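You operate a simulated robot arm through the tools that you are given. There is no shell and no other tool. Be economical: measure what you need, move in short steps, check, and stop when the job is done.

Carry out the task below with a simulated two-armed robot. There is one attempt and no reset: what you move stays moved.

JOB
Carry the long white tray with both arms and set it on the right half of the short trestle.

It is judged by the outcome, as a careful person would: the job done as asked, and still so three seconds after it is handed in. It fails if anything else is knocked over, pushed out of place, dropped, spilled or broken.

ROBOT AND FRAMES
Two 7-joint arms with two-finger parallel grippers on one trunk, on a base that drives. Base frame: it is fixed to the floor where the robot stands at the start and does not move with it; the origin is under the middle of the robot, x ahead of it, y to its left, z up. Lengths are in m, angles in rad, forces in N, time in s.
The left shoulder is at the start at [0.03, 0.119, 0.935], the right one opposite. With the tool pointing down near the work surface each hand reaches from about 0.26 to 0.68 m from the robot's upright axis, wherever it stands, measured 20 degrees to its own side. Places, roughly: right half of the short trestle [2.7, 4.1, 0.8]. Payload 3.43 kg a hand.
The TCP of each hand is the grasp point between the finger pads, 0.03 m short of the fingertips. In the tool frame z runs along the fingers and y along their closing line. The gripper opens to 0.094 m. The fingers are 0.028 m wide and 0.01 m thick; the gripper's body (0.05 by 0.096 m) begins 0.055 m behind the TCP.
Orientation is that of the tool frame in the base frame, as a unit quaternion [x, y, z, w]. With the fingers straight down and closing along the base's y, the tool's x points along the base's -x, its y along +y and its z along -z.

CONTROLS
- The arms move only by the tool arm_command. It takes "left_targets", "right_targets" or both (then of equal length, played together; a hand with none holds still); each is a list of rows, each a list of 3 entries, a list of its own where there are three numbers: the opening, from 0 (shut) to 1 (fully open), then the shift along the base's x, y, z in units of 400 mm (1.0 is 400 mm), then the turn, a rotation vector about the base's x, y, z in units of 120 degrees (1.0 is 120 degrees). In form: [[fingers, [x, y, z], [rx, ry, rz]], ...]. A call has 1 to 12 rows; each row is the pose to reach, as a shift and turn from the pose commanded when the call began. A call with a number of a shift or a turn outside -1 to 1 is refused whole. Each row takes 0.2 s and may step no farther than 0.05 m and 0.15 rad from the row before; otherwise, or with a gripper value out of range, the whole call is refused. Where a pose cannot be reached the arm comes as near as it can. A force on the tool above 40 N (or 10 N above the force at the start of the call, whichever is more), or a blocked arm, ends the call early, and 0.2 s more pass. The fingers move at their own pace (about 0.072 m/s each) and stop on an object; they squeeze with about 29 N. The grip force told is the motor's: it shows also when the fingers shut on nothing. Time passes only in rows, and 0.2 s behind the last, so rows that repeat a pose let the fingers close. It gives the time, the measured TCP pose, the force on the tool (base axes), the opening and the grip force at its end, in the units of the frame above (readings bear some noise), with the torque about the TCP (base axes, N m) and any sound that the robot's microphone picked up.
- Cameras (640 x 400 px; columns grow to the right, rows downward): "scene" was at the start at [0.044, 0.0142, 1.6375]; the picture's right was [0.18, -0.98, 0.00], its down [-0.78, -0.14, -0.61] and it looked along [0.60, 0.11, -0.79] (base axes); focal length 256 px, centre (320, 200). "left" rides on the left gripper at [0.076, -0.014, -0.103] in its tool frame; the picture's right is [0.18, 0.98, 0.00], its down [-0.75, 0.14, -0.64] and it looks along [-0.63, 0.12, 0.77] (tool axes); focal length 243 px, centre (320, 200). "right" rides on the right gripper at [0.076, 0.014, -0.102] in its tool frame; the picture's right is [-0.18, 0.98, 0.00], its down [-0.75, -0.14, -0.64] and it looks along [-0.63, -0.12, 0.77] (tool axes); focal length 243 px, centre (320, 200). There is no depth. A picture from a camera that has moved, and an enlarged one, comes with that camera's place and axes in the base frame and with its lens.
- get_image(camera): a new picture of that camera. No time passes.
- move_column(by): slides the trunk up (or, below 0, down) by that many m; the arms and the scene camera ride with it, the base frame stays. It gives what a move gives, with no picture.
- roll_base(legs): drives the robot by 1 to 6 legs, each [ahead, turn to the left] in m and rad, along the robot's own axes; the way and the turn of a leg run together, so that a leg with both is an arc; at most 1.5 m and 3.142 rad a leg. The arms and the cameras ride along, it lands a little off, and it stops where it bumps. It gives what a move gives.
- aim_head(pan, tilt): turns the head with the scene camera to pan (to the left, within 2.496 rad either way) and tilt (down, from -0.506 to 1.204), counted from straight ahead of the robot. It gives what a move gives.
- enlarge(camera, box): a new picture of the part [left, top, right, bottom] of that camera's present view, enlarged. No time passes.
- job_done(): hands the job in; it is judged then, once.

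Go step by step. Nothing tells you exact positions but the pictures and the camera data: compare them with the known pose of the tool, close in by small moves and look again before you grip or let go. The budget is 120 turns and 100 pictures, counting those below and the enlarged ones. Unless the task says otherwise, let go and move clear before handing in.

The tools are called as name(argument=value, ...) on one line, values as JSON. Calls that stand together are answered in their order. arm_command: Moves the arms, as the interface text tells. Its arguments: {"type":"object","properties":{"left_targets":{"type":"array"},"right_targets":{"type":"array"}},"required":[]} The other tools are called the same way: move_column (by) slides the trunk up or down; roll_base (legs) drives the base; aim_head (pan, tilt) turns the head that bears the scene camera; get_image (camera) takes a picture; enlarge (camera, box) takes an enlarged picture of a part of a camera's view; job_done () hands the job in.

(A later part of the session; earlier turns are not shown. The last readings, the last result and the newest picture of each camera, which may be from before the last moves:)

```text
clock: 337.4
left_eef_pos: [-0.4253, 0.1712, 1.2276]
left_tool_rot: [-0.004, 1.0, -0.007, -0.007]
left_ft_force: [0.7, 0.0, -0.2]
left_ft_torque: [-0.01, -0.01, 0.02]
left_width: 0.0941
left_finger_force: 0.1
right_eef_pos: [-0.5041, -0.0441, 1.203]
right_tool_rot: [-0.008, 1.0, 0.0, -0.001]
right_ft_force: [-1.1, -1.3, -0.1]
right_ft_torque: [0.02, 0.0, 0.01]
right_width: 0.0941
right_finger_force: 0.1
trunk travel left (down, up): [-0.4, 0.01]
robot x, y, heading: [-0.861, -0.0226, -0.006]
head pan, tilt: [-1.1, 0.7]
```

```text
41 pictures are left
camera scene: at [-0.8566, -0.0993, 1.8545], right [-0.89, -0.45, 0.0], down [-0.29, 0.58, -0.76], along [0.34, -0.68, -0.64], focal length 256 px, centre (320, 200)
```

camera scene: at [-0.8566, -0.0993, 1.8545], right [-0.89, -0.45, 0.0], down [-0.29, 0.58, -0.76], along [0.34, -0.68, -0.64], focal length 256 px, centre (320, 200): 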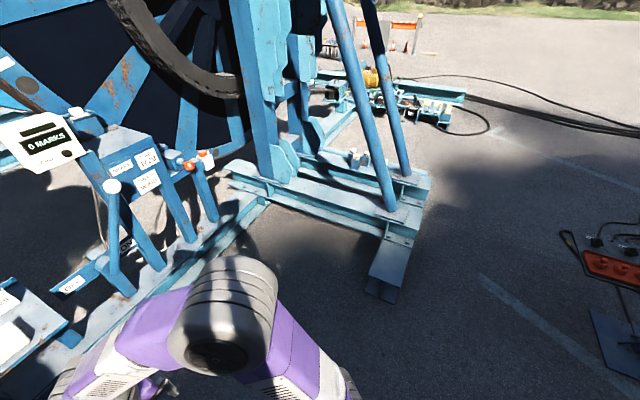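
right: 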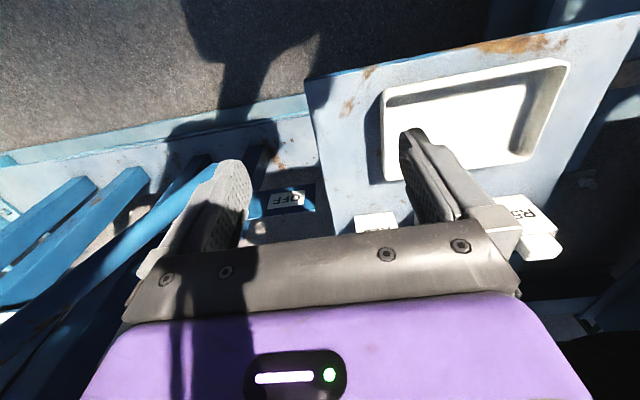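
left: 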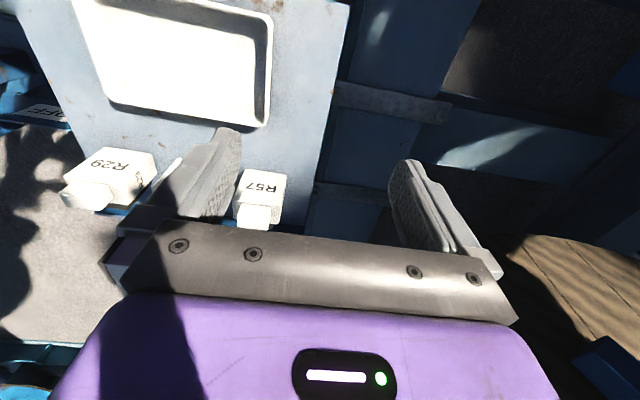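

No other tray. I drive back to the start spot in front of the panel and look down at the tray.

roll_base(legs=[[0.0, 0.03], [0.84, 0.0], [0.0, -0.024]])

aim_head(pan=0.3, tilt=1.1)

get_image(camera="scene")

get_image(camera="left")

get_image(camera="right")

```text
clock: 342.6
left_eef_pos: [0.4096, 0.1988, 1.2291]
left_tool_rot: [-0.011, 1.0, -0.008, -0.007]
left_ft_force: [0.8, 0.4, 0.2]
left_ft_torque: [0.02, -0.02, -0.01]
left_width: 0.094
left_finger_force: 0.1
right_eef_pos: [0.3338, -0.0192, 1.2029]
right_tool_rot: [-0.014, 1.0, -0.001, -0.001]
right_ft_force: [0.2, -1.0, 0.3]
right_ft_torque: [-0.02, 0.0, -0.01]
right_width: 0.094
right_finger_force: 0.0
trunk travel left (down, up): [-0.4, 0.01]
robot x, y, heading: [-0.0283, -0.0005, 0.001]
head pan, tilt: [-1.1, 0.7]
```

```text
clock: 344.1
left_eef_pos: [0.4094, 0.1972, 1.2283]
left_tool_rot: [-0.011, 1.0, -0.007, -0.008]
left_ft_force: [-0.4, 0.7, 0.2]
left_ft_torque: [0.01, 0.0, 0.0]
left_width: 0.094
left_finger_force: 0.1
right_eef_pos: [0.3323, -0.0198, 1.2035]
right_tool_rot: [-0.014, 1.0, 0.0, -0.001]
right_ft_force: [-1.0, 0.5, 0.2]
right_ft_torque: [-0.03, 0.03, 0.02]
right_width: 0.094
right_finger_force: 0.0
trunk travel left (down, up): [-0.4, 0.01]
robot x, y, heading: [-0.025, -0.0021, 0.007]
head pan, tilt: [0.3, 1.1]
```

```text
40 pictures are left
camera scene: at [0.0027, 0.0158, 1.8245], right [0.3, -0.95, 0.0], down [-0.85, -0.27, -0.45], along [0.43, 0.14, -0.89], focal length 256 px, centre (320, 200)
```

scene: 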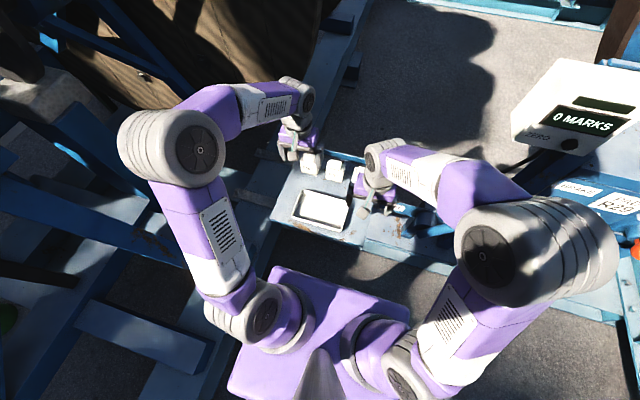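

```text
39 pictures are left
camera left: at [0.3351, 0.1821, 1.3337], right [-0.21, 0.98, -0.01], down [0.76, 0.17, 0.63], along [0.62, 0.12, -0.78], focal length 243 px, centre (320, 200)
```

left: 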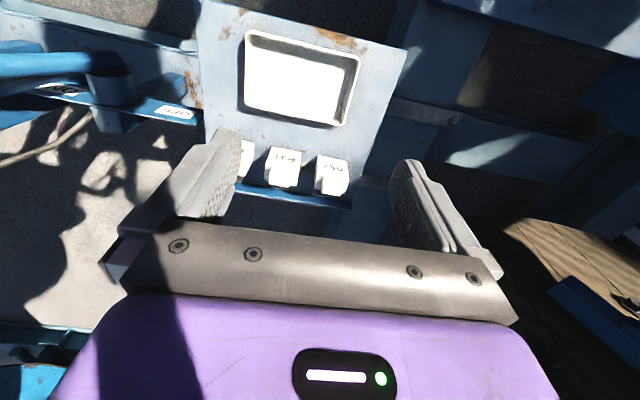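

```text
38 pictures are left
camera right: at [0.2566, -0.0081, 1.3055], right [0.16, 0.99, 0.0], down [0.76, -0.12, 0.64], along [0.63, -0.1, -0.77], focal length 243 px, centre (320, 200)
```

right: 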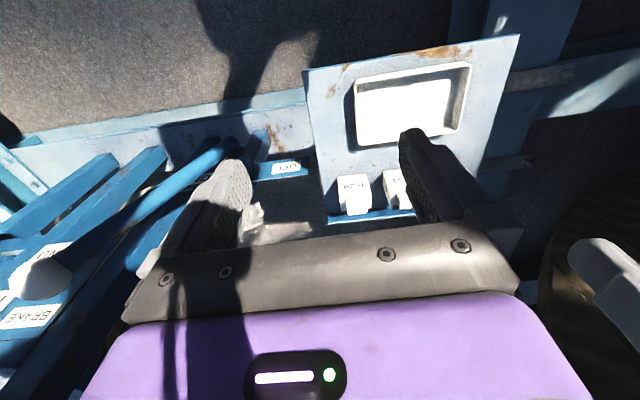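

Triangulating from several views: tray rim at z≈0.73, x 0.41–0.567, y 0.036–0.275. I'll lower the trunk and bring both hands over the short ends, one finger inside and one outside each end wall.

move_column(by=-0.2)

arm_command(left_targets=[[1, [0.065, 0.06, -0.08], [0, 0, 0]], [1, [0.13, 0.12, -0.15], [0, 0, 0]], [1, [0.195, 0.185, -0.2], [0, 0, 0]], [1, [0.195, 0.185, -0.3], [0, 0, 0]], [1, [0.195, 0.185, -0.4], [0, 0, 0]]], right_targets=[[1, [0.1, 0.03, -0.03], [0, 0, 0]], [1, [0.2, 0.07, -0.07], [0, 0, 0]], [1, [0.3, 0.11, -0.12], [0, 0, 0]], [1, [0.385, 0.15, -0.22], [0, 0, 0]], [1, [0.385, 0.15, -0.33], [0, 0, 0]]])

get_image(camera="left")

get_image(camera="right")

```text
clock: 346.3
left_eef_pos: [0.4103, 0.1964, 1.0298]
left_tool_rot: [-0.012, 1.0, -0.008, -0.007]
left_ft_force: [-0.4, 0.3, 0.3]
left_ft_torque: [0.01, 0.01, 0.0]
left_width: 0.0941
left_finger_force: 0.1
right_eef_pos: [0.3342, -0.0194, 1.0031]
right_tool_rot: [-0.014, 1.0, 0.0, -0.001]
right_ft_force: [0.4, -0.3, 0.3]
right_ft_torque: [0.02, -0.01, -0.03]
right_width: 0.0941
right_finger_force: 0.0
trunk travel left (down, up): [-0.2, 0.21]
robot x, y, heading: [-0.0295, -0.0038, 0.002]
head pan, tilt: [0.3, 1.1]
```

```text
refused: row 4 steps farther than a row can; nothing moved
```

```text
37 pictures are left
camera left: at [0.3351, 0.182, 1.1339], right [-0.21, 0.98, -0.01], down [0.76, 0.17, 0.63], along [0.62, 0.12, -0.78], focal length 243 px, centre (320, 200)
```

left: 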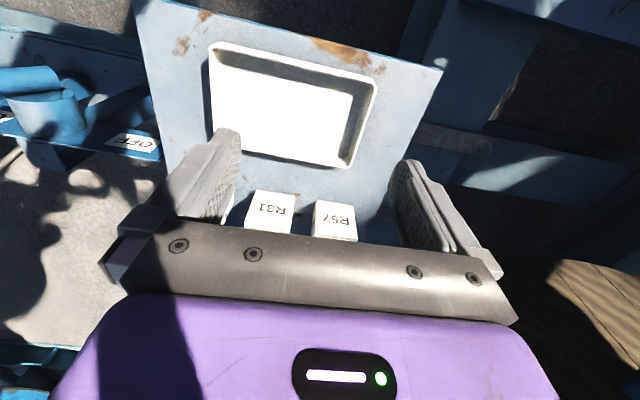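

```text
36 pictures are left
camera right: at [0.2566, -0.0081, 1.1057], right [0.16, 0.99, 0.0], down [0.76, -0.12, 0.64], along [0.63, -0.1, -0.77], focal length 243 px, centre (320, 200)
```

right: 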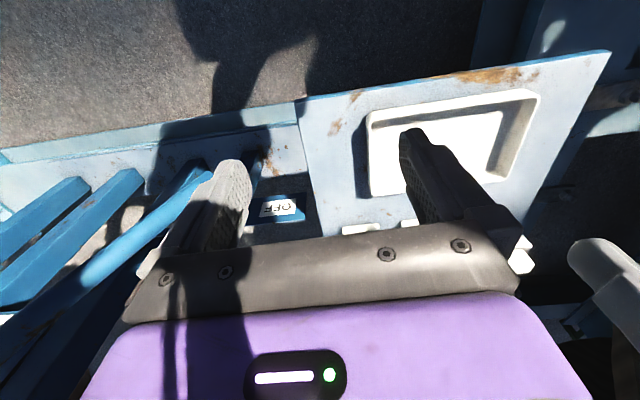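

New estimate: rim z≈0.785, tray x 0.404–0.528, y 0.05–0.268. I move the hands above the ends at z≈0.93 in smaller steps and look again.

arm_command(left_targets=[[1, [0.035, 0.0425, -0.0625], [0, 0, 0]], [1, [0.07, 0.085, -0.125], [0, 0, 0]], [1, [0.105, 0.1275, -0.1875], [0, 0, 0]], [1, [0.14, 0.17, -0.25], [0, 0, 0]]], right_targets=[[1, [0.0825, 0.046, -0.045], [0, 0, 0]], [1, [0.165, 0.0925, -0.09], [0, 0, 0]], [1, [0.2475, 0.139, -0.135], [0, 0, 0]], [1, [0.33, 0.185, -0.18], [0, 0, 0]]])

get_image(camera="left")

get_image(camera="right")

enlarge(camera="scene", box=[240, 120, 440, 245])

```text
clock: 347.3
left_eef_pos: [0.4666, 0.2662, 0.9282]
left_tool_rot: [-0.011, 1.0, -0.007, -0.009]
left_ft_force: [0.4, 0.3, -0.6]
left_ft_torque: [-0.01, -0.01, -0.05]
left_width: 0.094
left_finger_force: 0.0
right_eef_pos: [0.4657, 0.0556, 0.9303]
right_tool_rot: [-0.013, 1.0, -0.002, -0.002]
right_ft_force: [0.5, 0.6, -0.7]
right_ft_torque: [0.02, 0.04, 0.01]
right_width: 0.094
right_finger_force: 0.0
trunk travel left (down, up): [-0.2, 0.21]
robot x, y, heading: [-0.0264, -0.0032, 0.002]
head pan, tilt: [0.3, 1.1]
```

```text
35 pictures are left
camera left: at [0.3917, 0.2511, 1.0326], right [-0.21, 0.98, -0.01], down [0.76, 0.17, 0.63], along [0.62, 0.12, -0.78], focal length 243 px, centre (320, 200)
```

left: 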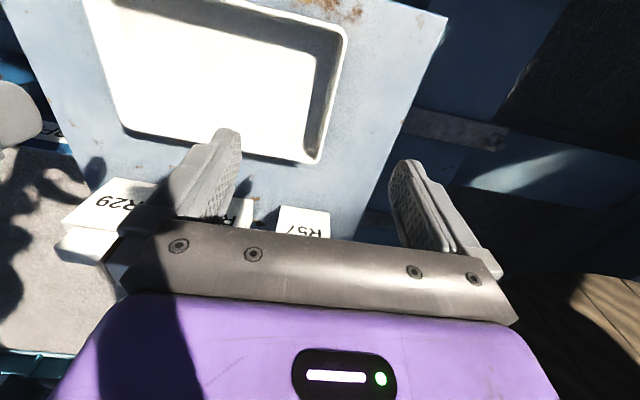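

```text
34 pictures are left
camera right: at [0.3893, 0.0665, 1.0338], right [0.16, 0.99, 0.0], down [0.76, -0.12, 0.64], along [0.63, -0.1, -0.77], focal length 243 px, centre (320, 200)
```

right: 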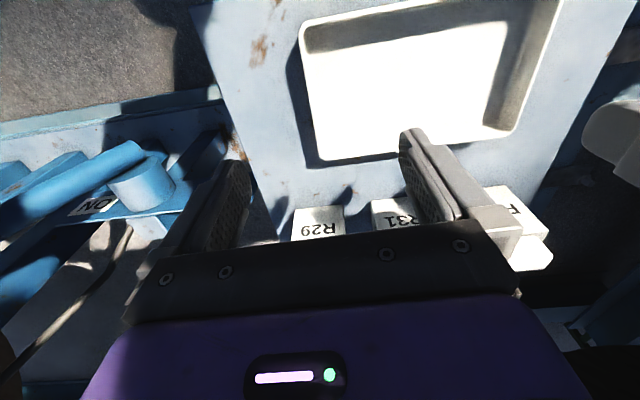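

```text
3.20 times, centred on (340, 182) of scene
camera zoom: at [0.0044, 0.0167, 1.6244], right [0.3, -0.95, 0.0], down [-0.85, -0.27, -0.45], along [0.43, 0.14, -0.89], focal length 820 px, centre (256, 256)
```

zoom: 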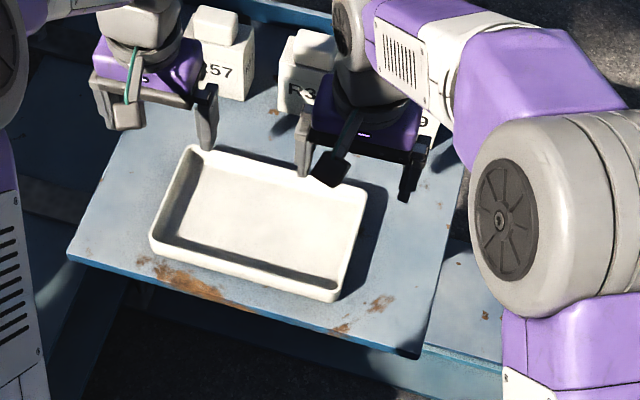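

Combined views: rim z≈0.765, ends at y≈0.275 and 0.05, mid x≈0.473. I lower both hands until the tips are just above the rim and check.

arm_command(left_targets=[[1, [0.005, 0.002, -0.1], [0, 0, 0]], [1, [0.01, 0.004, -0.2], [0, 0, 0]], [1, [0.015, 0.005, -0.28], [0, 0, 0]]], right_targets=[[1, [0.005, 0, -0.1], [0, 0, 0]], [1, [0.01, 0, -0.2], [0, 0, 0]], [1, [0.015, 0, -0.285], [0, 0, 0]]])

get_image(camera="left")

get_image(camera="right")

enlarge(camera="scene", box=[260, 140, 400, 228])

```text
clock: 348.1
left_eef_pos: [0.472, 0.269, 0.8155]
left_tool_rot: [-0.011, 1.0, -0.009, -0.007]
left_ft_force: [-0.1, -0.7, -1.1]
left_ft_torque: [0.01, 0.04, 0.04]
left_width: 0.094
left_finger_force: 0.0
right_eef_pos: [0.4697, 0.0544, 0.8186]
right_tool_rot: [-0.015, 1.0, 0.001, -0.001]
right_ft_force: [0.3, 0.1, -0.1]
right_ft_torque: [0.01, 0.02, -0.05]
right_width: 0.0942
right_finger_force: 0.1
trunk travel left (down, up): [-0.2, 0.21]
robot x, y, heading: [-0.0273, -0.004, 0.002]
head pan, tilt: [0.3, 1.1]
```

```text
32 pictures are left
camera left: at [0.3972, 0.2528, 0.92], right [-0.21, 0.98, -0.01], down [0.76, 0.17, 0.63], along [0.62, 0.12, -0.78], focal length 243 px, centre (320, 200)
```

left: 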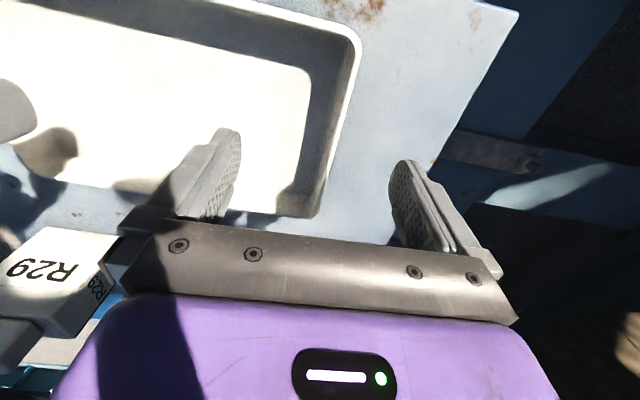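

```text
31 pictures are left
camera right: at [0.3938, 0.0656, 0.9203], right [0.16, 0.99, 0.0], down [0.76, -0.12, 0.64], along [0.63, -0.1, -0.77], focal length 243 px, centre (320, 200)
```

right: 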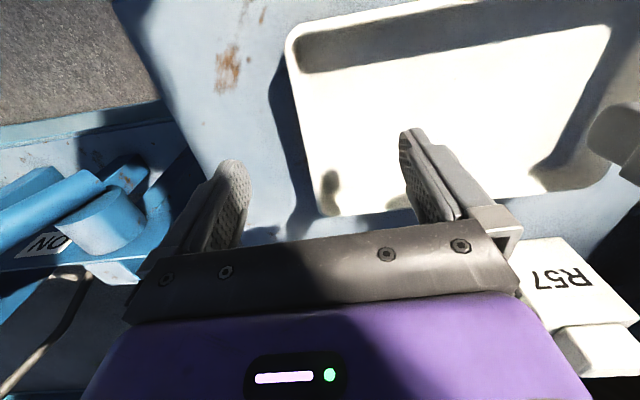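

```text
4.55 times, centred on (330, 184) of scene
camera zoom: at [0.0041, 0.0163, 1.6244], right [0.3, -0.95, 0.0], down [-0.85, -0.27, -0.45], along [0.43, 0.14, -0.89], focal length 1164 px, centre (274, 273)
```

zoom: 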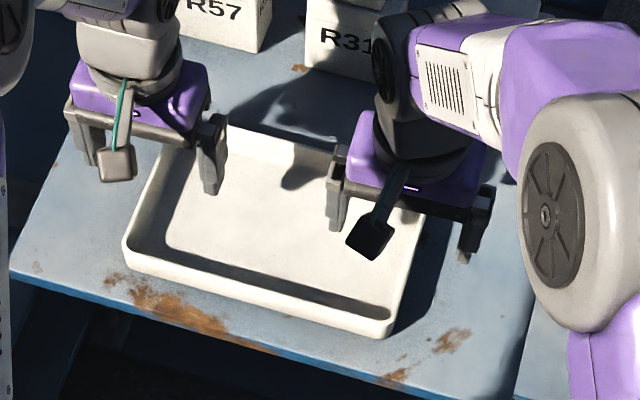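

Each hand straddles its end wall; I trim 7 mm outward on each side and descend so the tips sit ~2 cm below the rim.

arm_command(left_targets=[[1, [0, 0.0175, -0.03], [0, 0, 0]], [1, [0, 0.0175, -0.065], [0, 0, 0]], [1, [0, 0.0175, -0.101], [0, 0, 0]]], right_targets=[[1, [0, -0.0175, -0.03], [0, 0, 0]], [1, [0, -0.0175, -0.07], [0, 0, 0]], [1, [0, -0.0175, -0.109], [0, 0, 0]]])

get_image(camera="left")

get_image(camera="right")

```text
clock: 348.9
left_eef_pos: [0.4729, 0.2762, 0.7744]
left_tool_rot: [-0.011, 1.0, -0.007, -0.009]
left_ft_force: [-0.5, -0.5, 0.3]
left_ft_torque: [0.01, 0.0, 0.02]
left_width: 0.0941
left_finger_force: 0.1
right_eef_pos: [0.4704, 0.0472, 0.7732]
right_tool_rot: [-0.014, 1.0, -0.001, -0.001]
right_ft_force: [-1.2, 0.8, -0.9]
right_ft_torque: [0.01, 0.01, -0.02]
right_width: 0.0941
right_finger_force: 0.0
trunk travel left (down, up): [-0.2, 0.21]
robot x, y, heading: [-0.0249, -0.0035, 0.0]
head pan, tilt: [0.3, 1.1]
```

```text
29 pictures are left
camera left: at [0.3977, 0.2598, 0.88], right [-0.21, 0.98, -0.01], down [0.76, 0.17, 0.63], along [0.62, 0.12, -0.78], focal length 243 px, centre (320, 200)
```

left: 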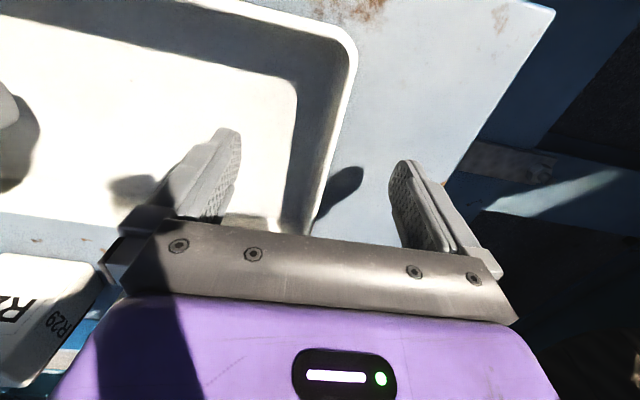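

```text
28 pictures are left
camera right: at [0.3945, 0.0595, 0.8758], right [0.16, 0.99, 0.0], down [0.76, -0.12, 0.64], along [0.63, -0.1, -0.77], focal length 243 px, centre (320, 200)
```

right: 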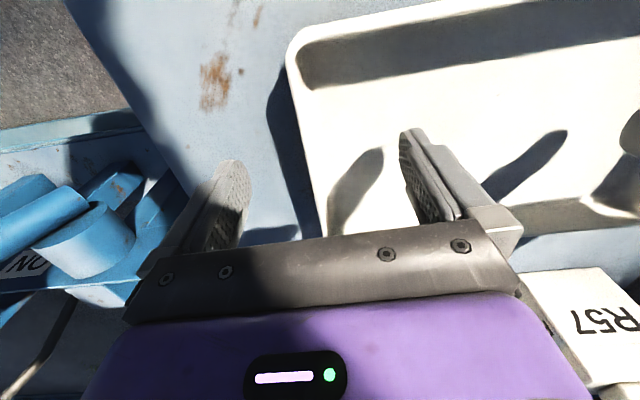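

The tips overlap the rim by only about 1 cm. I go down another 13 mm gently, watching the force.

arm_command(left_targets=[[1, [0, 0, -0.01], [0, 0, 0]], [1, [0, 0, -0.02], [0, 0, 0]], [1, [0, 0, -0.0325], [0, 0, 0]]], right_targets=[[1, [0, 0, -0.01], [0, 0, 0]], [1, [0, 0, -0.02], [0, 0, 0]], [1, [0, 0, -0.0325], [0, 0, 0]]])

enlarge(camera="right", box=[160, 90, 480, 290])

```text
clock: 349.7
left_eef_pos: [0.472, 0.2757, 0.7632]
left_tool_rot: [-0.01, 1.0, -0.007, -0.008]
left_ft_force: [-0.5, 0.1, 0.2]
left_ft_torque: [0.02, 0.01, 0.02]
left_width: 0.0938
left_finger_force: 0.0
right_eef_pos: [0.472, 0.0477, 0.7613]
right_tool_rot: [-0.014, 1.0, 0.001, -0.001]
right_ft_force: [-1.9, -0.2, 0.5]
right_ft_torque: [-0.01, -0.02, -0.01]
right_width: 0.094
right_finger_force: 0.1
trunk travel left (down, up): [-0.2, 0.21]
robot x, y, heading: [-0.0275, -0.0024, 0.003]
head pan, tilt: [0.3, 1.1]
```

```text
2.00 times, centred on (320, 190) of right
camera zoom: at [0.3942, 0.0589, 0.8631], right [0.16, 0.99, 0.0], down [0.76, -0.12, 0.64], along [0.63, -0.1, -0.77], focal length 485 px, centre (320, 220)
```

zoom: 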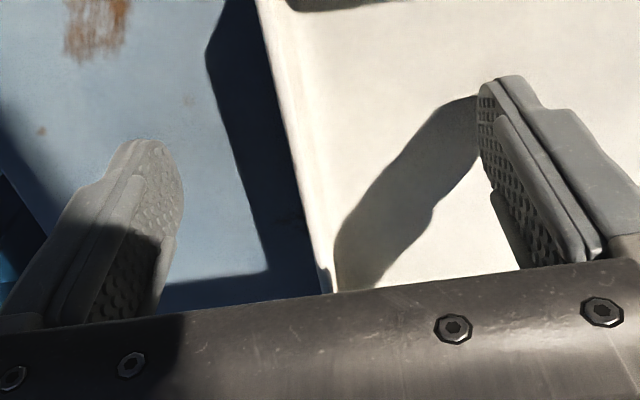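

Well aligned; the inner tips are just above the tray floor. I trim 3 mm outward and close both grippers together.

arm_command(left_targets=[[0.5, [0, 0.0075, 0], [0, 0, 0]], [0.2, [0, 0.0075, 0], [0, 0, 0]], [0, [0, 0.0075, 0], [0, 0, 0]], [0, [0, 0.0075, 0], [0, 0, 0]], [0, [0, 0.0075, 0], [0, 0, 0]], [0, [0, 0.0075, 0], [0, 0, 0]]], right_targets=[[0.5, [0, -0.0075, 0], [0, 0, 0]], [0.2, [0, -0.0075, 0], [0, 0, 0]], [0, [0, -0.0075, 0], [0, 0, 0]], [0, [0, -0.0075, 0], [0, 0, 0]], [0, [0, -0.0075, 0], [0, 0, 0]], [0, [0, -0.0075, 0], [0, 0, 0]]])

```text
clock: 351.1
left_eef_pos: [0.4706, 0.2787, 0.7633]
left_tool_rot: [-0.011, 1.0, -0.006, -0.009]
left_ft_force: [-4.4, 10.6, 2.8]
left_ft_torque: [0.58, 0.07, -0.81]
left_width: 0.004
left_finger_force: 28.9
right_eef_pos: [0.4721, 0.0431, 0.7619]
right_tool_rot: [-0.013, 1.0, -0.001, 0.0]
right_ft_force: [7.4, -9.9, -0.2]
right_ft_torque: [-0.09, 0.04, -0.83]
right_width: 0.0039
right_finger_force: 29.0
trunk travel left (down, up): [-0.2, 0.21]
robot x, y, heading: [-0.0288, -0.0037, 0.005]
head pan, tilt: [0.3, 1.1]
```

Both grip a 4 mm wall with a slight outward stretch. I relax it by 1.5 mm per hand while lifting 4 cm.

arm_command(left_targets=[[0, [0, -0.004, 0], [0, 0, 0]], [0, [0, -0.004, 0.025], [0, 0, 0]], [0, [0, -0.004, 0.05], [0, 0, 0]], [0, [0, -0.004, 0.1], [0, 0, 0]]], right_targets=[[0, [0, 0.004, 0], [0, 0, 0]], [0, [0, 0.004, 0.025], [0, 0, 0]], [0, [0, 0.004, 0.05], [0, 0, 0]], [0, [0, 0.004, 0.1], [0, 0, 0]]])

enlarge(camera="scene", box=[260, 120, 420, 220])

```text
clock: 352.1
left_eef_pos: [0.4712, 0.2785, 0.8047]
left_tool_rot: [-0.013, 1.0, -0.005, -0.01]
left_ft_force: [-7.0, 22.5, -4.5]
left_ft_torque: [0.92, 0.06, -0.76]
left_width: 0.0041
left_finger_force: 29.0
right_eef_pos: [0.4725, 0.0442, 0.8011]
right_tool_rot: [-0.013, 1.0, -0.003, 0.0]
right_ft_force: [6.9, -22.2, 1.8]
right_ft_torque: [0.03, -0.03, -0.78]
right_width: 0.0044
right_finger_force: 29.0
trunk travel left (down, up): [-0.2, 0.21]
robot x, y, heading: [-0.0308, -0.0034, 0.003]
head pan, tilt: [0.3, 1.1]
```

```text
4.00 times, centred on (340, 170) of scene
camera zoom: at [0.0021, 0.0157, 1.6245], right [0.3, -0.95, 0.0], down [-0.85, -0.27, -0.45], along [0.43, 0.14, -0.89], focal length 1024 px, centre (240, 320)
```

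zoom: 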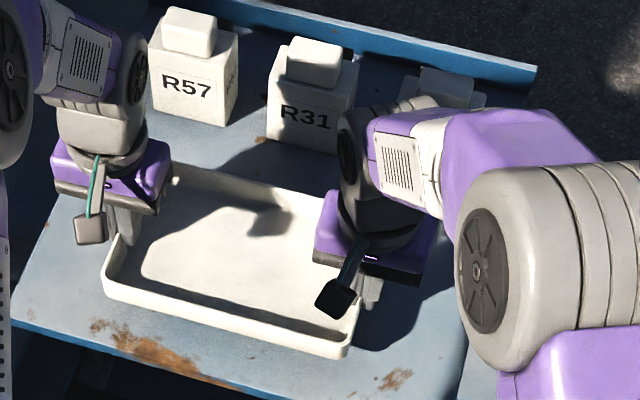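

The tray is up. The forces say the hands squeeze the tray lengthwise, so I move them 3 mm outward while lifting further.

arm_command(left_targets=[[0, [0, 0.004, 0.02], [0, 0, 0]], [0, [0, 0.0075, 0.05], [0, 0, 0]], [0, [0, 0.0075, 0.12], [0, 0, 0]], [0, [0, 0.0075, 0.2], [0, 0, 0]]], right_targets=[[0, [0, -0.004, 0.02], [0, 0, 0]], [0, [0, -0.0075, 0.05], [0, 0, 0]], [0, [0, -0.0075, 0.12], [0, 0, 0]], [0, [0, -0.0075, 0.2], [0, 0, 0]]])

```text
clock: 353.1
left_eef_pos: [0.4704, 0.2778, 0.8847]
left_tool_rot: [-0.009, 1.0, -0.009, -0.008]
left_ft_force: [-7.2, 10.4, -4.1]
left_ft_torque: [0.83, 0.43, -0.75]
left_width: 0.0039
left_finger_force: 29.4
right_eef_pos: [0.4723, 0.043, 0.8812]
right_tool_rot: [-0.014, 1.0, 0.0, 0.0]
right_ft_force: [6.9, -10.0, 0.8]
right_ft_torque: [-0.01, -0.4, -0.82]
right_width: 0.0044
right_finger_force: 29.1
trunk travel left (down, up): [-0.2, 0.21]
robot x, y, heading: [-0.0281, -0.0051, 0.003]
head pan, tilt: [0.3, 1.1]
```

Good and steady. I raise the trunk 0.2 m, then shift the tray to the robot's middle and slightly closer for the drive.

move_column(by=0.2)

arm_command(left_targets=[[0, [-0.012, -0.048, 0], [0, 0, 0]], [0, [-0.03, -0.1, 0], [0, 0, 0]], [0, [-0.05, -0.155, 0], [0, 0, 0]], [0, [-0.07, -0.21, 0], [0, 0, 0]], [0, [-0.09, -0.265, 0], [0, 0, 0]], [0, [-0.1, -0.32, 0], [0, 0, 0]], [0, [-0.1, -0.36, 0], [0, 0, 0]], [0, [-0.1, -0.4, 0], [0, 0, 0]]], right_targets=[[0, [-0.012, -0.052, 0], [0, 0, 0]], [0, [-0.03, -0.106, 0], [0, 0, 0]], [0, [-0.05, -0.161, 0], [0, 0, 0]], [0, [-0.07, -0.216, 0], [0, 0, 0]], [0, [-0.09, -0.271, 0], [0, 0, 0]], [0, [-0.1, -0.326, 0], [0, 0, 0]], [0, [-0.1, -0.366, 0], [0, 0, 0]], [0, [-0.1, -0.406, 0], [0, 0, 0]]])

get_image(camera="scene")

```text
clock: 355.3
left_eef_pos: [0.4701, 0.279, 1.0825]
left_tool_rot: [-0.01, 1.0, -0.007, -0.008]
left_ft_force: [-6.4, 0.2, -5.1]
left_ft_torque: [0.6, 0.03, -0.85]
left_width: 0.0041
left_finger_force: 28.2
right_eef_pos: [0.4719, 0.0426, 1.0793]
right_tool_rot: [-0.013, 1.0, 0.001, -0.001]
right_ft_force: [8.0, 0.6, 2.3]
right_ft_torque: [0.16, 0.01, -0.82]
right_width: 0.0043
right_finger_force: 29.2
trunk travel left (down, up): [-0.4, 0.01]
robot x, y, heading: [-0.0261, -0.0031, 0.002]
head pan, tilt: [0.3, 1.1]
```

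```text
clock: 357.1
left_eef_pos: [0.43, 0.1153, 1.0842]
left_tool_rot: [-0.009, 1.0, -0.008, -0.008]
left_ft_force: [-5.7, -23.4, -5.0]
left_ft_torque: [0.22, 0.3, -0.8]
left_width: 0.0043
left_finger_force: 28.9
right_eef_pos: [0.4317, -0.1209, 1.0787]
right_tool_rot: [-0.015, 1.0, 0.001, 0.0]
right_ft_force: [5.9, 21.5, 2.3]
right_ft_torque: [0.67, -0.23, -0.81]
right_width: 0.0041
right_finger_force: 28.4
trunk travel left (down, up): [-0.4, 0.01]
robot x, y, heading: [-0.0282, -0.0005, 0.003]
head pan, tilt: [0.3, 1.1]
```

```text
25 pictures are left
camera scene: at [0.0029, 0.0144, 1.8245], right [0.3, -0.95, 0.0], down [-0.85, -0.27, -0.45], along [0.43, 0.14, -0.89], focal length 256 px, centre (320, 200)
```

scene: 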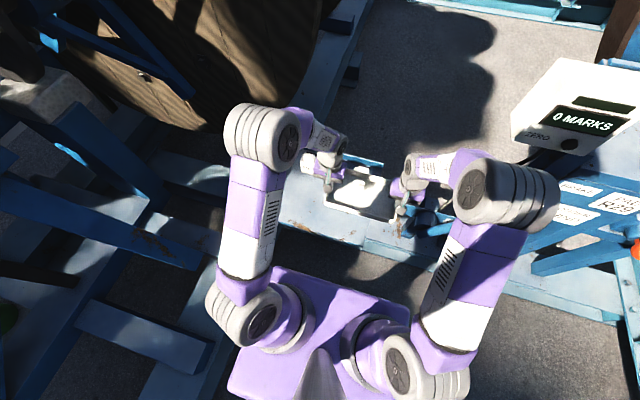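

The extra 2 mm spread was unneeded (stretch 22 N); I take it back.

arm_command(right_targets=[[0, [0, 0.003, 0], [0, 0, 0]], [0, [0, 0.006, 0], [0, 0, 0]]])

roll_base(legs=[[-0.85, 0.0]])

```text
clock: 357.7
left_eef_pos: [0.4314, 0.1175, 1.0839]
left_tool_rot: [-0.011, 1.0, -0.008, -0.009]
left_ft_force: [-6.6, -16.3, -5.9]
left_ft_torque: [0.3, -0.02, -0.81]
left_width: 0.0044
left_finger_force: 29.1
right_eef_pos: [0.4327, -0.1188, 1.0798]
right_tool_rot: [-0.015, 1.0, 0.0, 0.0]
right_ft_force: [7.0, 16.3, 2.4]
right_ft_torque: [0.59, 0.04, -0.81]
right_width: 0.0043
right_finger_force: 29.1
trunk travel left (down, up): [-0.4, 0.01]
robot x, y, heading: [-0.0262, -0.0037, 0.005]
head pan, tilt: [0.3, 1.1]
```

```text
clock: 362.2
left_eef_pos: [-0.4148, 0.1157, 1.0836]
left_tool_rot: [-0.004, 1.0, -0.009, -0.009]
left_ft_force: [-7.1, -13.5, -5.0]
left_ft_torque: [0.35, 0.12, -0.78]
left_width: 0.0041
left_finger_force: 29.1
right_eef_pos: [-0.4175, -0.1212, 1.0799]
right_tool_rot: [-0.008, 1.0, 0.0, 0.001]
right_ft_force: [7.5, 14.3, 2.6]
right_ft_torque: [0.51, -0.05, -0.85]
right_width: 0.0042
right_finger_force: 28.7
trunk travel left (down, up): [-0.4, 0.01]
robot x, y, heading: [-0.8786, -0.004, -0.012]
head pan, tilt: [0.3, 1.1]
```

arm_command(left_targets=[[0, [0, -0.0025, 0], [0, 0, 0]]], right_targets=[[0, [0, 0.0025, 0], [0, 0, 0]]])

roll_base(legs=[[0.0, -2.09], [1.16, 0.0], [0.0, 0.54], [0.95, 0.0], [0.9, 0.0]])

```text
clock: 362.6
left_eef_pos: [-0.415, 0.1154, 1.081]
left_tool_rot: [-0.003, 1.0, -0.007, -0.01]
left_ft_force: [-6.4, 3.2, -4.6]
left_ft_torque: [0.57, -0.46, -0.55]
left_width: 0.0037
left_finger_force: 29.1
right_eef_pos: [-0.4149, -0.1214, 1.0805]
right_tool_rot: [-0.005, 1.0, 0.0, 0.001]
right_ft_force: [6.4, -2.2, 0.8]
right_ft_torque: [0.06, 0.51, -0.81]
right_width: 0.0038
right_finger_force: 29.4
trunk travel left (down, up): [-0.4, 0.01]
robot x, y, heading: [-0.8734, -0.0042, -0.014]
head pan, tilt: [0.3, 1.1]
```

```text
clock: 383.9
left_eef_pos: [-1.3656, -3.2835, 1.0835]
left_tool_rot: [0.698, 0.716, 0.0, -0.012]
left_ft_force: [15.1, 6.8, -5.4]
left_ft_torque: [0.16, -0.84, -0.65]
left_width: 0.0038
left_finger_force: 28.5
right_eef_pos: [-1.6016, -3.2853, 1.0783]
right_tool_rot: [0.697, 0.717, -0.001, -0.001]
right_ft_force: [-15.8, -5.7, 0.8]
right_ft_torque: [-0.1, 0.15, -0.82]
right_width: 0.0038
right_finger_force: 29.1
trunk travel left (down, up): [-0.4, 0.01]
robot x, y, heading: [-1.4877, -2.8268, -1.563]
head pan, tilt: [0.3, 1.1]
```

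roll_base(legs=[[0.0, -1.311], [0.53, 0.0], [0.0, 0.461], [0.99, 0.0], [0.0, -0.399], [1.33, 0.0]])

```text
clock: 403.7
left_eef_pos: [-4.4524, -4.176, 1.0824]
left_tool_rot: [0.99, 0.138, 0.008, -0.008]
left_ft_force: [6.3, 0.4, -4.1]
left_ft_torque: [-0.53, -0.27, -0.46]
left_width: 0.004
left_finger_force: 29.0
right_eef_pos: [-4.5134, -3.9482, 1.0802]
right_tool_rot: [0.99, 0.141, 0.0, -0.001]
right_ft_force: [-5.5, -0.5, 0.0]
right_ft_torque: [-0.1, 0.05, -0.79]
right_width: 0.0039
right_finger_force: 29.2
trunk travel left (down, up): [-0.4, 0.01]
robot x, y, heading: [-4.0406, -3.9412, -2.883]
head pan, tilt: [0.3, 1.1]
```

roll_base(legs=[[0.0, -0.902], [1.1, 0.0], [1.1, 0.0], [0.0, -0.948]])

aim_head(pan=0.0, tilt=0.7)

get_image(camera="scene")

```text
clock: 419.4
left_eef_pos: [-5.9876, -2.211, 1.0826]
left_tool_rot: [0.716, -0.698, 0.013, 0.002]
left_ft_force: [0.3, -4.9, -5.1]
left_ft_torque: [-0.22, 0.5, -0.33]
left_width: 0.0038
left_finger_force: 29.4
right_eef_pos: [-5.7515, -2.2079, 1.079]
right_tool_rot: [0.718, -0.696, 0.001, -0.001]
right_ft_force: [-0.5, 4.3, 0.7]
right_ft_torque: [0.18, 0.06, -0.74]
right_width: 0.0037
right_finger_force: 29.2
trunk travel left (down, up): [-0.4, 0.01]
robot x, y, heading: [-5.8608, -2.6711, 1.584]
head pan, tilt: [0.3, 1.1]
```

```text
clock: 420.3
left_eef_pos: [-5.9878, -2.2121, 1.0817]
left_tool_rot: [0.717, -0.697, 0.011, 0.002]
left_ft_force: [0.7, -2.3, -4.1]
left_ft_torque: [0.25, 0.48, -0.17]
left_width: 0.0034
left_finger_force: 28.8
right_eef_pos: [-5.7499, -2.209, 1.0799]
right_tool_rot: [0.718, -0.696, 0.0, -0.001]
right_ft_force: [-1.1, 2.8, 0.4]
right_ft_torque: [-0.3, -0.02, -0.55]
right_width: 0.0036
right_finger_force: 29.0
trunk travel left (down, up): [-0.4, 0.01]
robot x, y, heading: [-5.865, -2.6665, 1.581]
head pan, tilt: [0.0, 0.7]
```

```text
24 pictures are left
camera scene: at [-5.8631, -2.6133, 1.8544], right [1.0, 0.01, 0.0], down [0.01, -0.64, -0.76], along [-0.01, 0.76, -0.64], focal length 256 px, centre (320, 200)
```

scene: 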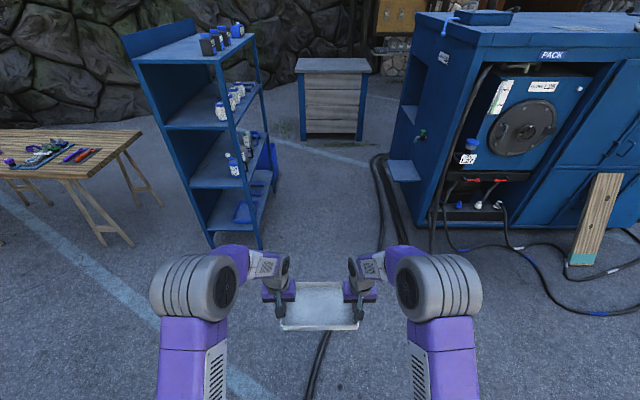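

The tray hangs level between the hands. I continue north up the lane and turn into the gap.

roll_base(legs=[[0.0, -0.052], [1.48, 0.0], [1.47, 0.0]])

roll_base(legs=[[0.0, -0.99]])

get_image(camera="scene")

```text
clock: 435.2
left_eef_pos: [-5.8877, 0.7956, 1.0822]
left_tool_rot: [-0.702, 0.712, -0.012, -0.002]
left_ft_force: [1.1, -4.7, -2.9]
left_ft_torque: [-0.06, 0.47, -0.27]
left_width: 0.0039
left_finger_force: 29.0
right_eef_pos: [-5.6521, 0.7904, 1.0796]
right_tool_rot: [-0.704, 0.71, -0.001, 0.001]
right_ft_force: [-0.5, 3.7, -0.3]
right_ft_torque: [0.01, -0.01, -0.65]
right_width: 0.0038
right_finger_force: 29.1
trunk travel left (down, up): [-0.4, 0.01]
robot x, y, heading: [-5.7822, 0.3298, 1.543]
head pan, tilt: [0.0, 0.7]
```

```text
clock: 438.1
left_eef_pos: [-5.4569, 0.6823, 1.0816]
left_tool_rot: [-0.288, 0.958, -0.01, -0.007]
left_ft_force: [-2.6, -1.6, -3.8]
left_ft_torque: [0.2, 0.59, -0.14]
left_width: 0.0041
left_finger_force: 29.0
right_eef_pos: [-5.3313, 0.4828, 1.0796]
right_tool_rot: [-0.29, 0.957, 0.0, 0.001]
right_ft_force: [2.6, 1.7, 0.1]
right_ft_torque: [0.16, -0.23, -0.56]
right_width: 0.0037
right_finger_force: 28.7
trunk travel left (down, up): [-0.4, 0.01]
robot x, y, heading: [-5.7822, 0.3347, 0.567]
head pan, tilt: [0.0, 0.7]
```

```text
23 pictures are left
camera scene: at [-5.7346, 0.3636, 1.8544], right [0.54, -0.84, 0.0], down [-0.54, -0.35, -0.76], along [0.64, 0.41, -0.64], focal length 256 px, centre (320, 200)
```

scene: 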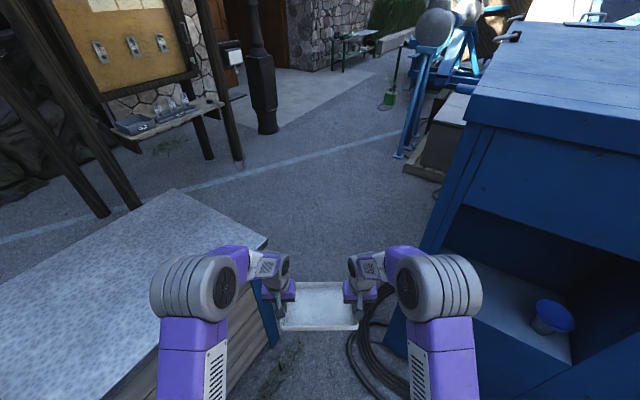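

Aligned well (within ~4 cm of the earlier pass). I go through on heading 0.487.

roll_base(legs=[[0.0, -0.08], [0.96, 0.0], [0.6, 0.0]])

```text
clock: 446.5
left_eef_pos: [-4.0583, 1.3863, 1.0821]
left_tool_rot: [-0.251, 0.968, -0.01, -0.007]
left_ft_force: [-1.0, -1.7, -3.1]
left_ft_torque: [0.37, 0.28, -0.1]
left_width: 0.0035
left_finger_force: 28.7
right_eef_pos: [-3.9481, 1.1785, 1.0797]
right_tool_rot: [-0.253, 0.968, -0.001, 0.0]
right_ft_force: [1.5, 2.1, -1.0]
right_ft_torque: [-0.02, -0.04, -0.49]
right_width: 0.0038
right_finger_force: 28.7
trunk travel left (down, up): [-0.4, 0.01]
robot x, y, heading: [-4.4097, 1.0571, 0.493]
head pan, tilt: [0.0, 0.7]
```

roll_base(legs=[[0.0, 0.24], [0.82, 0.0], [0.81, 0.0], [0.0, -0.37], [1.34, 0.0], [1.33, 0.0]])

```text
clock: 469.3
left_eef_pos: [-0.3141, 3.3523, 1.0835]
left_tool_rot: [-0.172, 0.985, -0.008, -0.008]
left_ft_force: [-1.9, -1.8, -3.1]
left_ft_torque: [0.37, 0.21, -0.03]
left_width: 0.0035
left_finger_force: 28.9
right_eef_pos: [-0.2361, 3.1289, 1.0794]
right_tool_rot: [-0.175, 0.985, -0.001, 0.0]
right_ft_force: [1.3, 0.7, -0.9]
right_ft_torque: [-0.11, -0.03, -0.41]
right_width: 0.0035
right_finger_force: 28.6
trunk travel left (down, up): [-0.4, 0.01]
robot x, y, heading: [-0.7073, 3.0896, 0.329]
head pan, tilt: [0.0, 0.7]
```

roll_base(legs=[[0.0, -0.295], [1.1, 0.0], [1.1, 0.0], [1.05, 0.0]])

aim_head(pan=0.9, tilt=0.7)

get_image(camera="scene")

```text
clock: 486.2
left_eef_pos: [2.9909, 3.3272, 1.0827]
left_tool_rot: [-0.032, 0.999, -0.008, -0.01]
left_ft_force: [-1.2, -1.4, -2.2]
left_ft_torque: [0.42, 0.05, 0.03]
left_width: 0.0036
left_finger_force: 29.1
right_eef_pos: [3.0038, 3.0921, 1.0802]
right_tool_rot: [-0.035, 0.999, 0.0, 0.001]
right_ft_force: [1.4, 0.7, -0.8]
right_ft_torque: [-0.15, -0.03, -0.35]
right_width: 0.0036
right_finger_force: 29.2
trunk travel left (down, up): [-0.4, 0.01]
robot x, y, heading: [2.5385, 3.1872, 0.048]
head pan, tilt: [0.0, 0.7]
```

```text
clock: 487.4
left_eef_pos: [2.9914, 3.3265, 1.0826]
left_tool_rot: [-0.032, 0.999, -0.007, -0.01]
left_ft_force: [-0.2, -1.3, -2.6]
left_ft_torque: [0.36, 0.02, 0.13]
left_width: 0.0035
left_finger_force: 29.5
right_eef_pos: [3.0042, 3.0909, 1.08]
right_tool_rot: [-0.033, 0.999, 0.0, 0.0]
right_ft_force: [0.7, 0.9, -0.8]
right_ft_torque: [-0.16, 0.02, -0.27]
right_width: 0.0038
right_finger_force: 28.8
trunk travel left (down, up): [-0.4, 0.01]
robot x, y, heading: [2.5421, 3.1846, 0.05]
head pan, tilt: [0.901, 0.7]
```

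```text
22 pictures are left
camera scene: at [2.5587, 3.254, 1.8545], right [0.81, -0.58, 0.0], down [-0.38, -0.52, -0.76], along [0.45, 0.62, -0.64], focal length 256 px, centre (320, 200)
```

scene: 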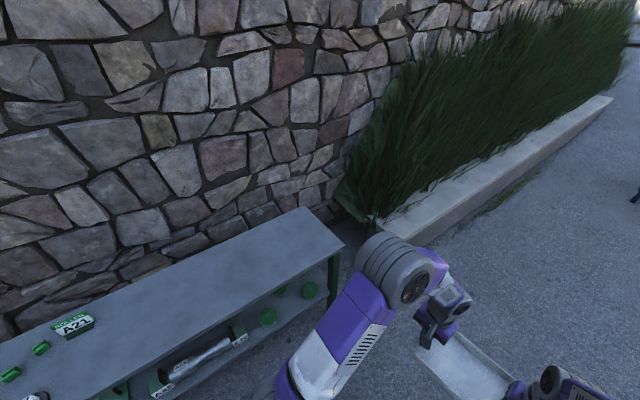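

Bench right end at x≈3.15, y 3.9–4.27; mid at x≈2.05. I face it at x≈2.65 and approach, aiming to set the tray at about [2.65, 4.06].

roll_base(legs=[[0.11, 0.0], [0.0, 1.52], [0.22, 0.0]])

aim_head(pan=0.0, tilt=0.95)

get_image(camera="scene")

```text
clock: 493.5
left_eef_pos: [2.5448, 3.8712, 1.0834]
left_tool_rot: [-0.702, 0.712, -0.012, -0.002]
left_ft_force: [0.3, -0.9, -2.0]
left_ft_torque: [-0.03, 0.43, 0.06]
left_width: 0.0036
left_finger_force: 28.8
right_eef_pos: [2.7806, 3.8637, 1.0787]
right_tool_rot: [-0.704, 0.71, 0.0, 0.0]
right_ft_force: [-0.9, 1.1, -0.9]
right_ft_torque: [0.0, -0.15, -0.33]
right_width: 0.0034
right_finger_force: 29.2
trunk travel left (down, up): [-0.4, 0.01]
robot x, y, heading: [2.6508, 3.408, 1.539]
head pan, tilt: [0.901, 0.7]
```

```text
clock: 494.7
left_eef_pos: [2.545, 3.8715, 1.0825]
left_tool_rot: [-0.702, 0.712, -0.012, -0.003]
left_ft_force: [0.8, -0.5, -3.0]
left_ft_torque: [0.02, 0.34, 0.12]
left_width: 0.0039
left_finger_force: 29.1
right_eef_pos: [2.7815, 3.8649, 1.079]
right_tool_rot: [-0.704, 0.71, 0.0, 0.001]
right_ft_force: [0.2, 0.9, -0.6]
right_ft_torque: [-0.09, -0.14, -0.25]
right_width: 0.0037
right_finger_force: 29.1
trunk travel left (down, up): [-0.4, 0.01]
robot x, y, heading: [2.6536, 3.4081, 1.538]
head pan, tilt: [0.0, 0.949]
```

```text
21 pictures are left
camera scene: at [2.6532, 3.4523, 1.8347], right [1.0, -0.03, 0.0], down [-0.02, -0.81, -0.58], along [0.02, 0.58, -0.81], focal length 256 px, centre (320, 200)
```

scene: 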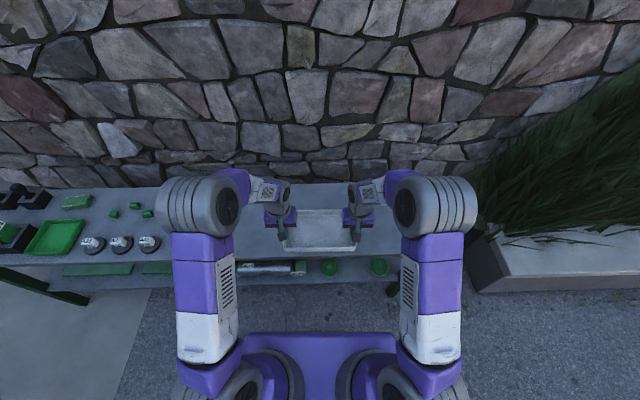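

I roll 6 cm closer, extend the tray over the bench, and lower the trunk.

roll_base(legs=[[0.06, 0.03]])

arm_command(left_targets=[[0, [0, 0.06, 0], [0, 0, 0]], [0, [0, 0.13, 0], [0, 0, 0]], [0, [0, 0.2, 0], [0, 0, 0]], [0, [0, 0.27, 0], [0, 0, 0]], [0, [0, 0.32, 0], [0, 0, 0]]], right_targets=[[0, [0, 0.06, 0], [0, 0, 0]], [0, [0, 0.13, 0], [0, 0, 0]], [0, [0, 0.2, 0], [0, 0, 0]], [0, [0, 0.27, 0], [0, 0, 0]], [0, [0, 0.32, 0], [0, 0, 0]]])

move_column(by=-0.13)

get_image(camera="scene")

get_image(camera="right")

```text
clock: 495.6
left_eef_pos: [2.5322, 3.926, 1.0825]
left_tool_rot: [0.713, -0.701, 0.013, 0.003]
left_ft_force: [1.5, 0.7, -2.8]
left_ft_torque: [-0.16, 0.35, 0.08]
left_width: 0.0034
left_finger_force: 28.9
right_eef_pos: [2.7692, 3.9273, 1.0783]
right_tool_rot: [0.715, -0.699, 0.0, -0.001]
right_ft_force: [-0.5, 1.0, -1.0]
right_ft_torque: [0.06, -0.17, -0.29]
right_width: 0.0035
right_finger_force: 28.7
trunk travel left (down, up): [-0.4, 0.01]
robot x, y, heading: [2.6498, 3.4633, 1.576]
head pan, tilt: [0.0, 0.949]
```

```text
clock: 496.9
left_eef_pos: [2.5309, 4.0539, 1.0815]
left_tool_rot: [0.712, -0.702, 0.013, 0.003]
left_ft_force: [0.6, -1.3, -4.1]
left_ft_torque: [0.32, 0.52, 0.12]
left_width: 0.0037
left_finger_force: 28.4
right_eef_pos: [2.7676, 4.0554, 1.0795]
right_tool_rot: [0.715, -0.699, -0.001, 0.0]
right_ft_force: [-1.3, 0.9, 0.6]
right_ft_torque: [-0.4, -0.09, -0.38]
right_width: 0.0039
right_finger_force: 29.2
trunk travel left (down, up): [-0.4, 0.01]
robot x, y, heading: [2.6537, 3.4683, 1.574]
head pan, tilt: [0.0, 0.949]
```

```text
clock: 498.4
left_eef_pos: [2.5305, 4.0538, 0.9519]
left_tool_rot: [0.713, -0.701, 0.012, 0.003]
left_ft_force: [4.1, -1.7, -4.4]
left_ft_torque: [-0.26, 0.48, 0.07]
left_width: 0.0034
left_finger_force: 29.2
right_eef_pos: [2.7665, 4.0532, 0.9483]
right_tool_rot: [0.715, -0.699, -0.001, -0.001]
right_ft_force: [-5.2, 1.8, 0.6]
right_ft_torque: [0.19, 0.0, -0.4]
right_width: 0.0039
right_finger_force: 28.7
trunk travel left (down, up): [-0.27, 0.14]
robot x, y, heading: [2.6512, 3.4695, 1.573]
head pan, tilt: [0.0, 0.949]
```

```text
20 pictures are left
camera scene: at [2.6529, 3.5109, 1.7048], right [1.0, 0.0, 0.0], down [0.0, -0.81, -0.58], along [0.0, 0.58, -0.81], focal length 256 px, centre (320, 200)
```

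scene: 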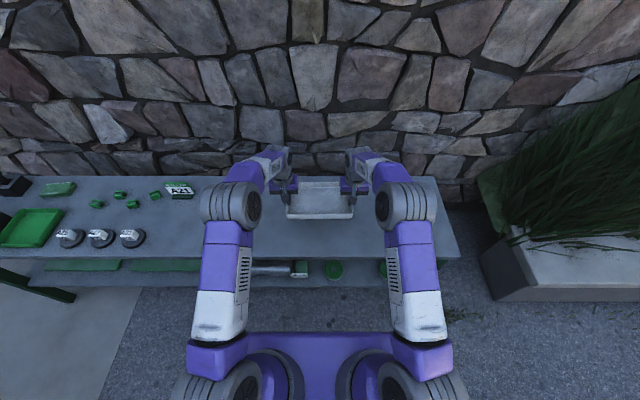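

```text
19 pictures are left
camera right: at [2.7542, 3.9773, 1.0519], right [-0.99, 0.16, 0.0], down [0.12, 0.76, 0.64], along [0.1, 0.63, -0.77], focal length 243 px, centre (320, 200)
```

right: 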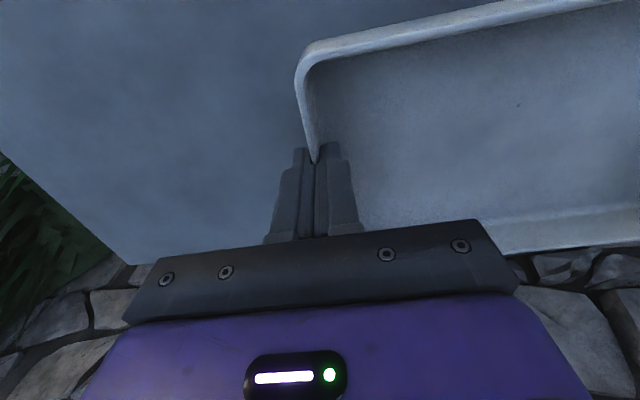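

The tray is over the empty right half. I lower it to just above the surface, then creep down until contact.

arm_command(left_targets=[[0, [0, 0, -0.06], [0, 0, 0]], [0, [0, 0, -0.12], [0, 0, 0]], [0, [0, 0, -0.17], [0, 0, 0]], [0, [0, 0, -0.2], [0, 0, 0]]], right_targets=[[0, [0, 0, -0.06], [0, 0, 0]], [0, [0, 0, -0.12], [0, 0, 0]], [0, [0, 0, -0.17], [0, 0, 0]], [0, [0, 0, -0.2], [0, 0, 0]]])

enlarge(camera="scene", box=[230, 130, 410, 243])

get_image(camera="left")

```text
clock: 499.4
left_eef_pos: [2.5306, 4.0531, 0.8718]
left_tool_rot: [0.712, -0.702, 0.012, 0.002]
left_ft_force: [4.7, -1.2, -3.4]
left_ft_torque: [-0.31, 0.35, 0.11]
left_width: 0.0037
left_finger_force: 28.7
right_eef_pos: [2.7673, 4.0549, 0.8692]
right_tool_rot: [0.715, -0.699, 0.0, -0.001]
right_ft_force: [-6.3, 0.8, 0.1]
right_ft_torque: [0.25, -0.02, -0.32]
right_width: 0.0041
right_finger_force: 29.5
trunk travel left (down, up): [-0.27, 0.14]
robot x, y, heading: [2.6513, 3.4665, 1.572]
head pan, tilt: [0.0, 0.949]
```

```text
3.54 times, centred on (320, 186) of scene
camera zoom: at [2.6529, 3.5114, 1.7047], right [1.0, 0.0, 0.0], down [0.0, -0.81, -0.58], along [0.0, 0.58, -0.81], focal length 907 px, centre (320, 248)
```

zoom: 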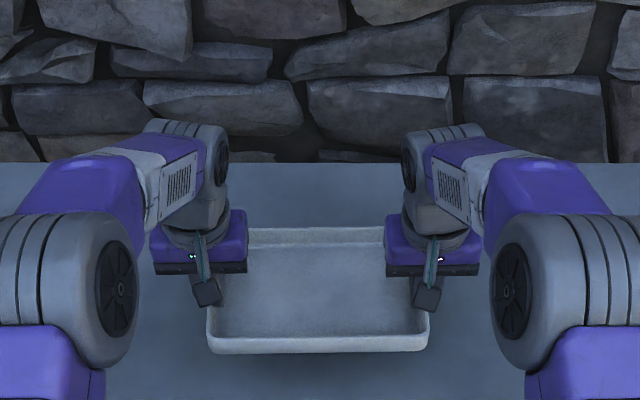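

```text
17 pictures are left
camera left: at [2.5442, 3.9793, 0.9782], right [-0.98, -0.2, -0.01], down [-0.16, 0.76, 0.62], along [-0.12, 0.61, -0.78], focal length 243 px, centre (320, 200)
```

left: 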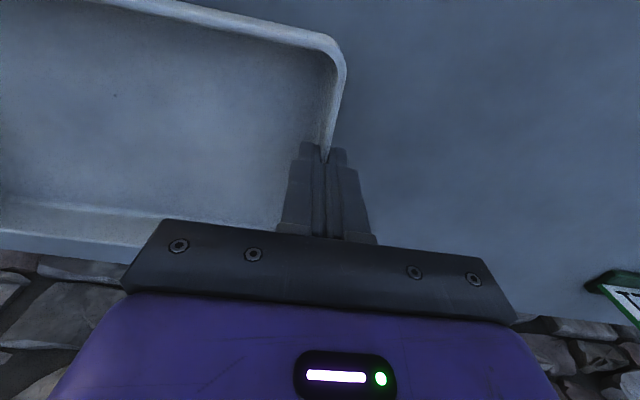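

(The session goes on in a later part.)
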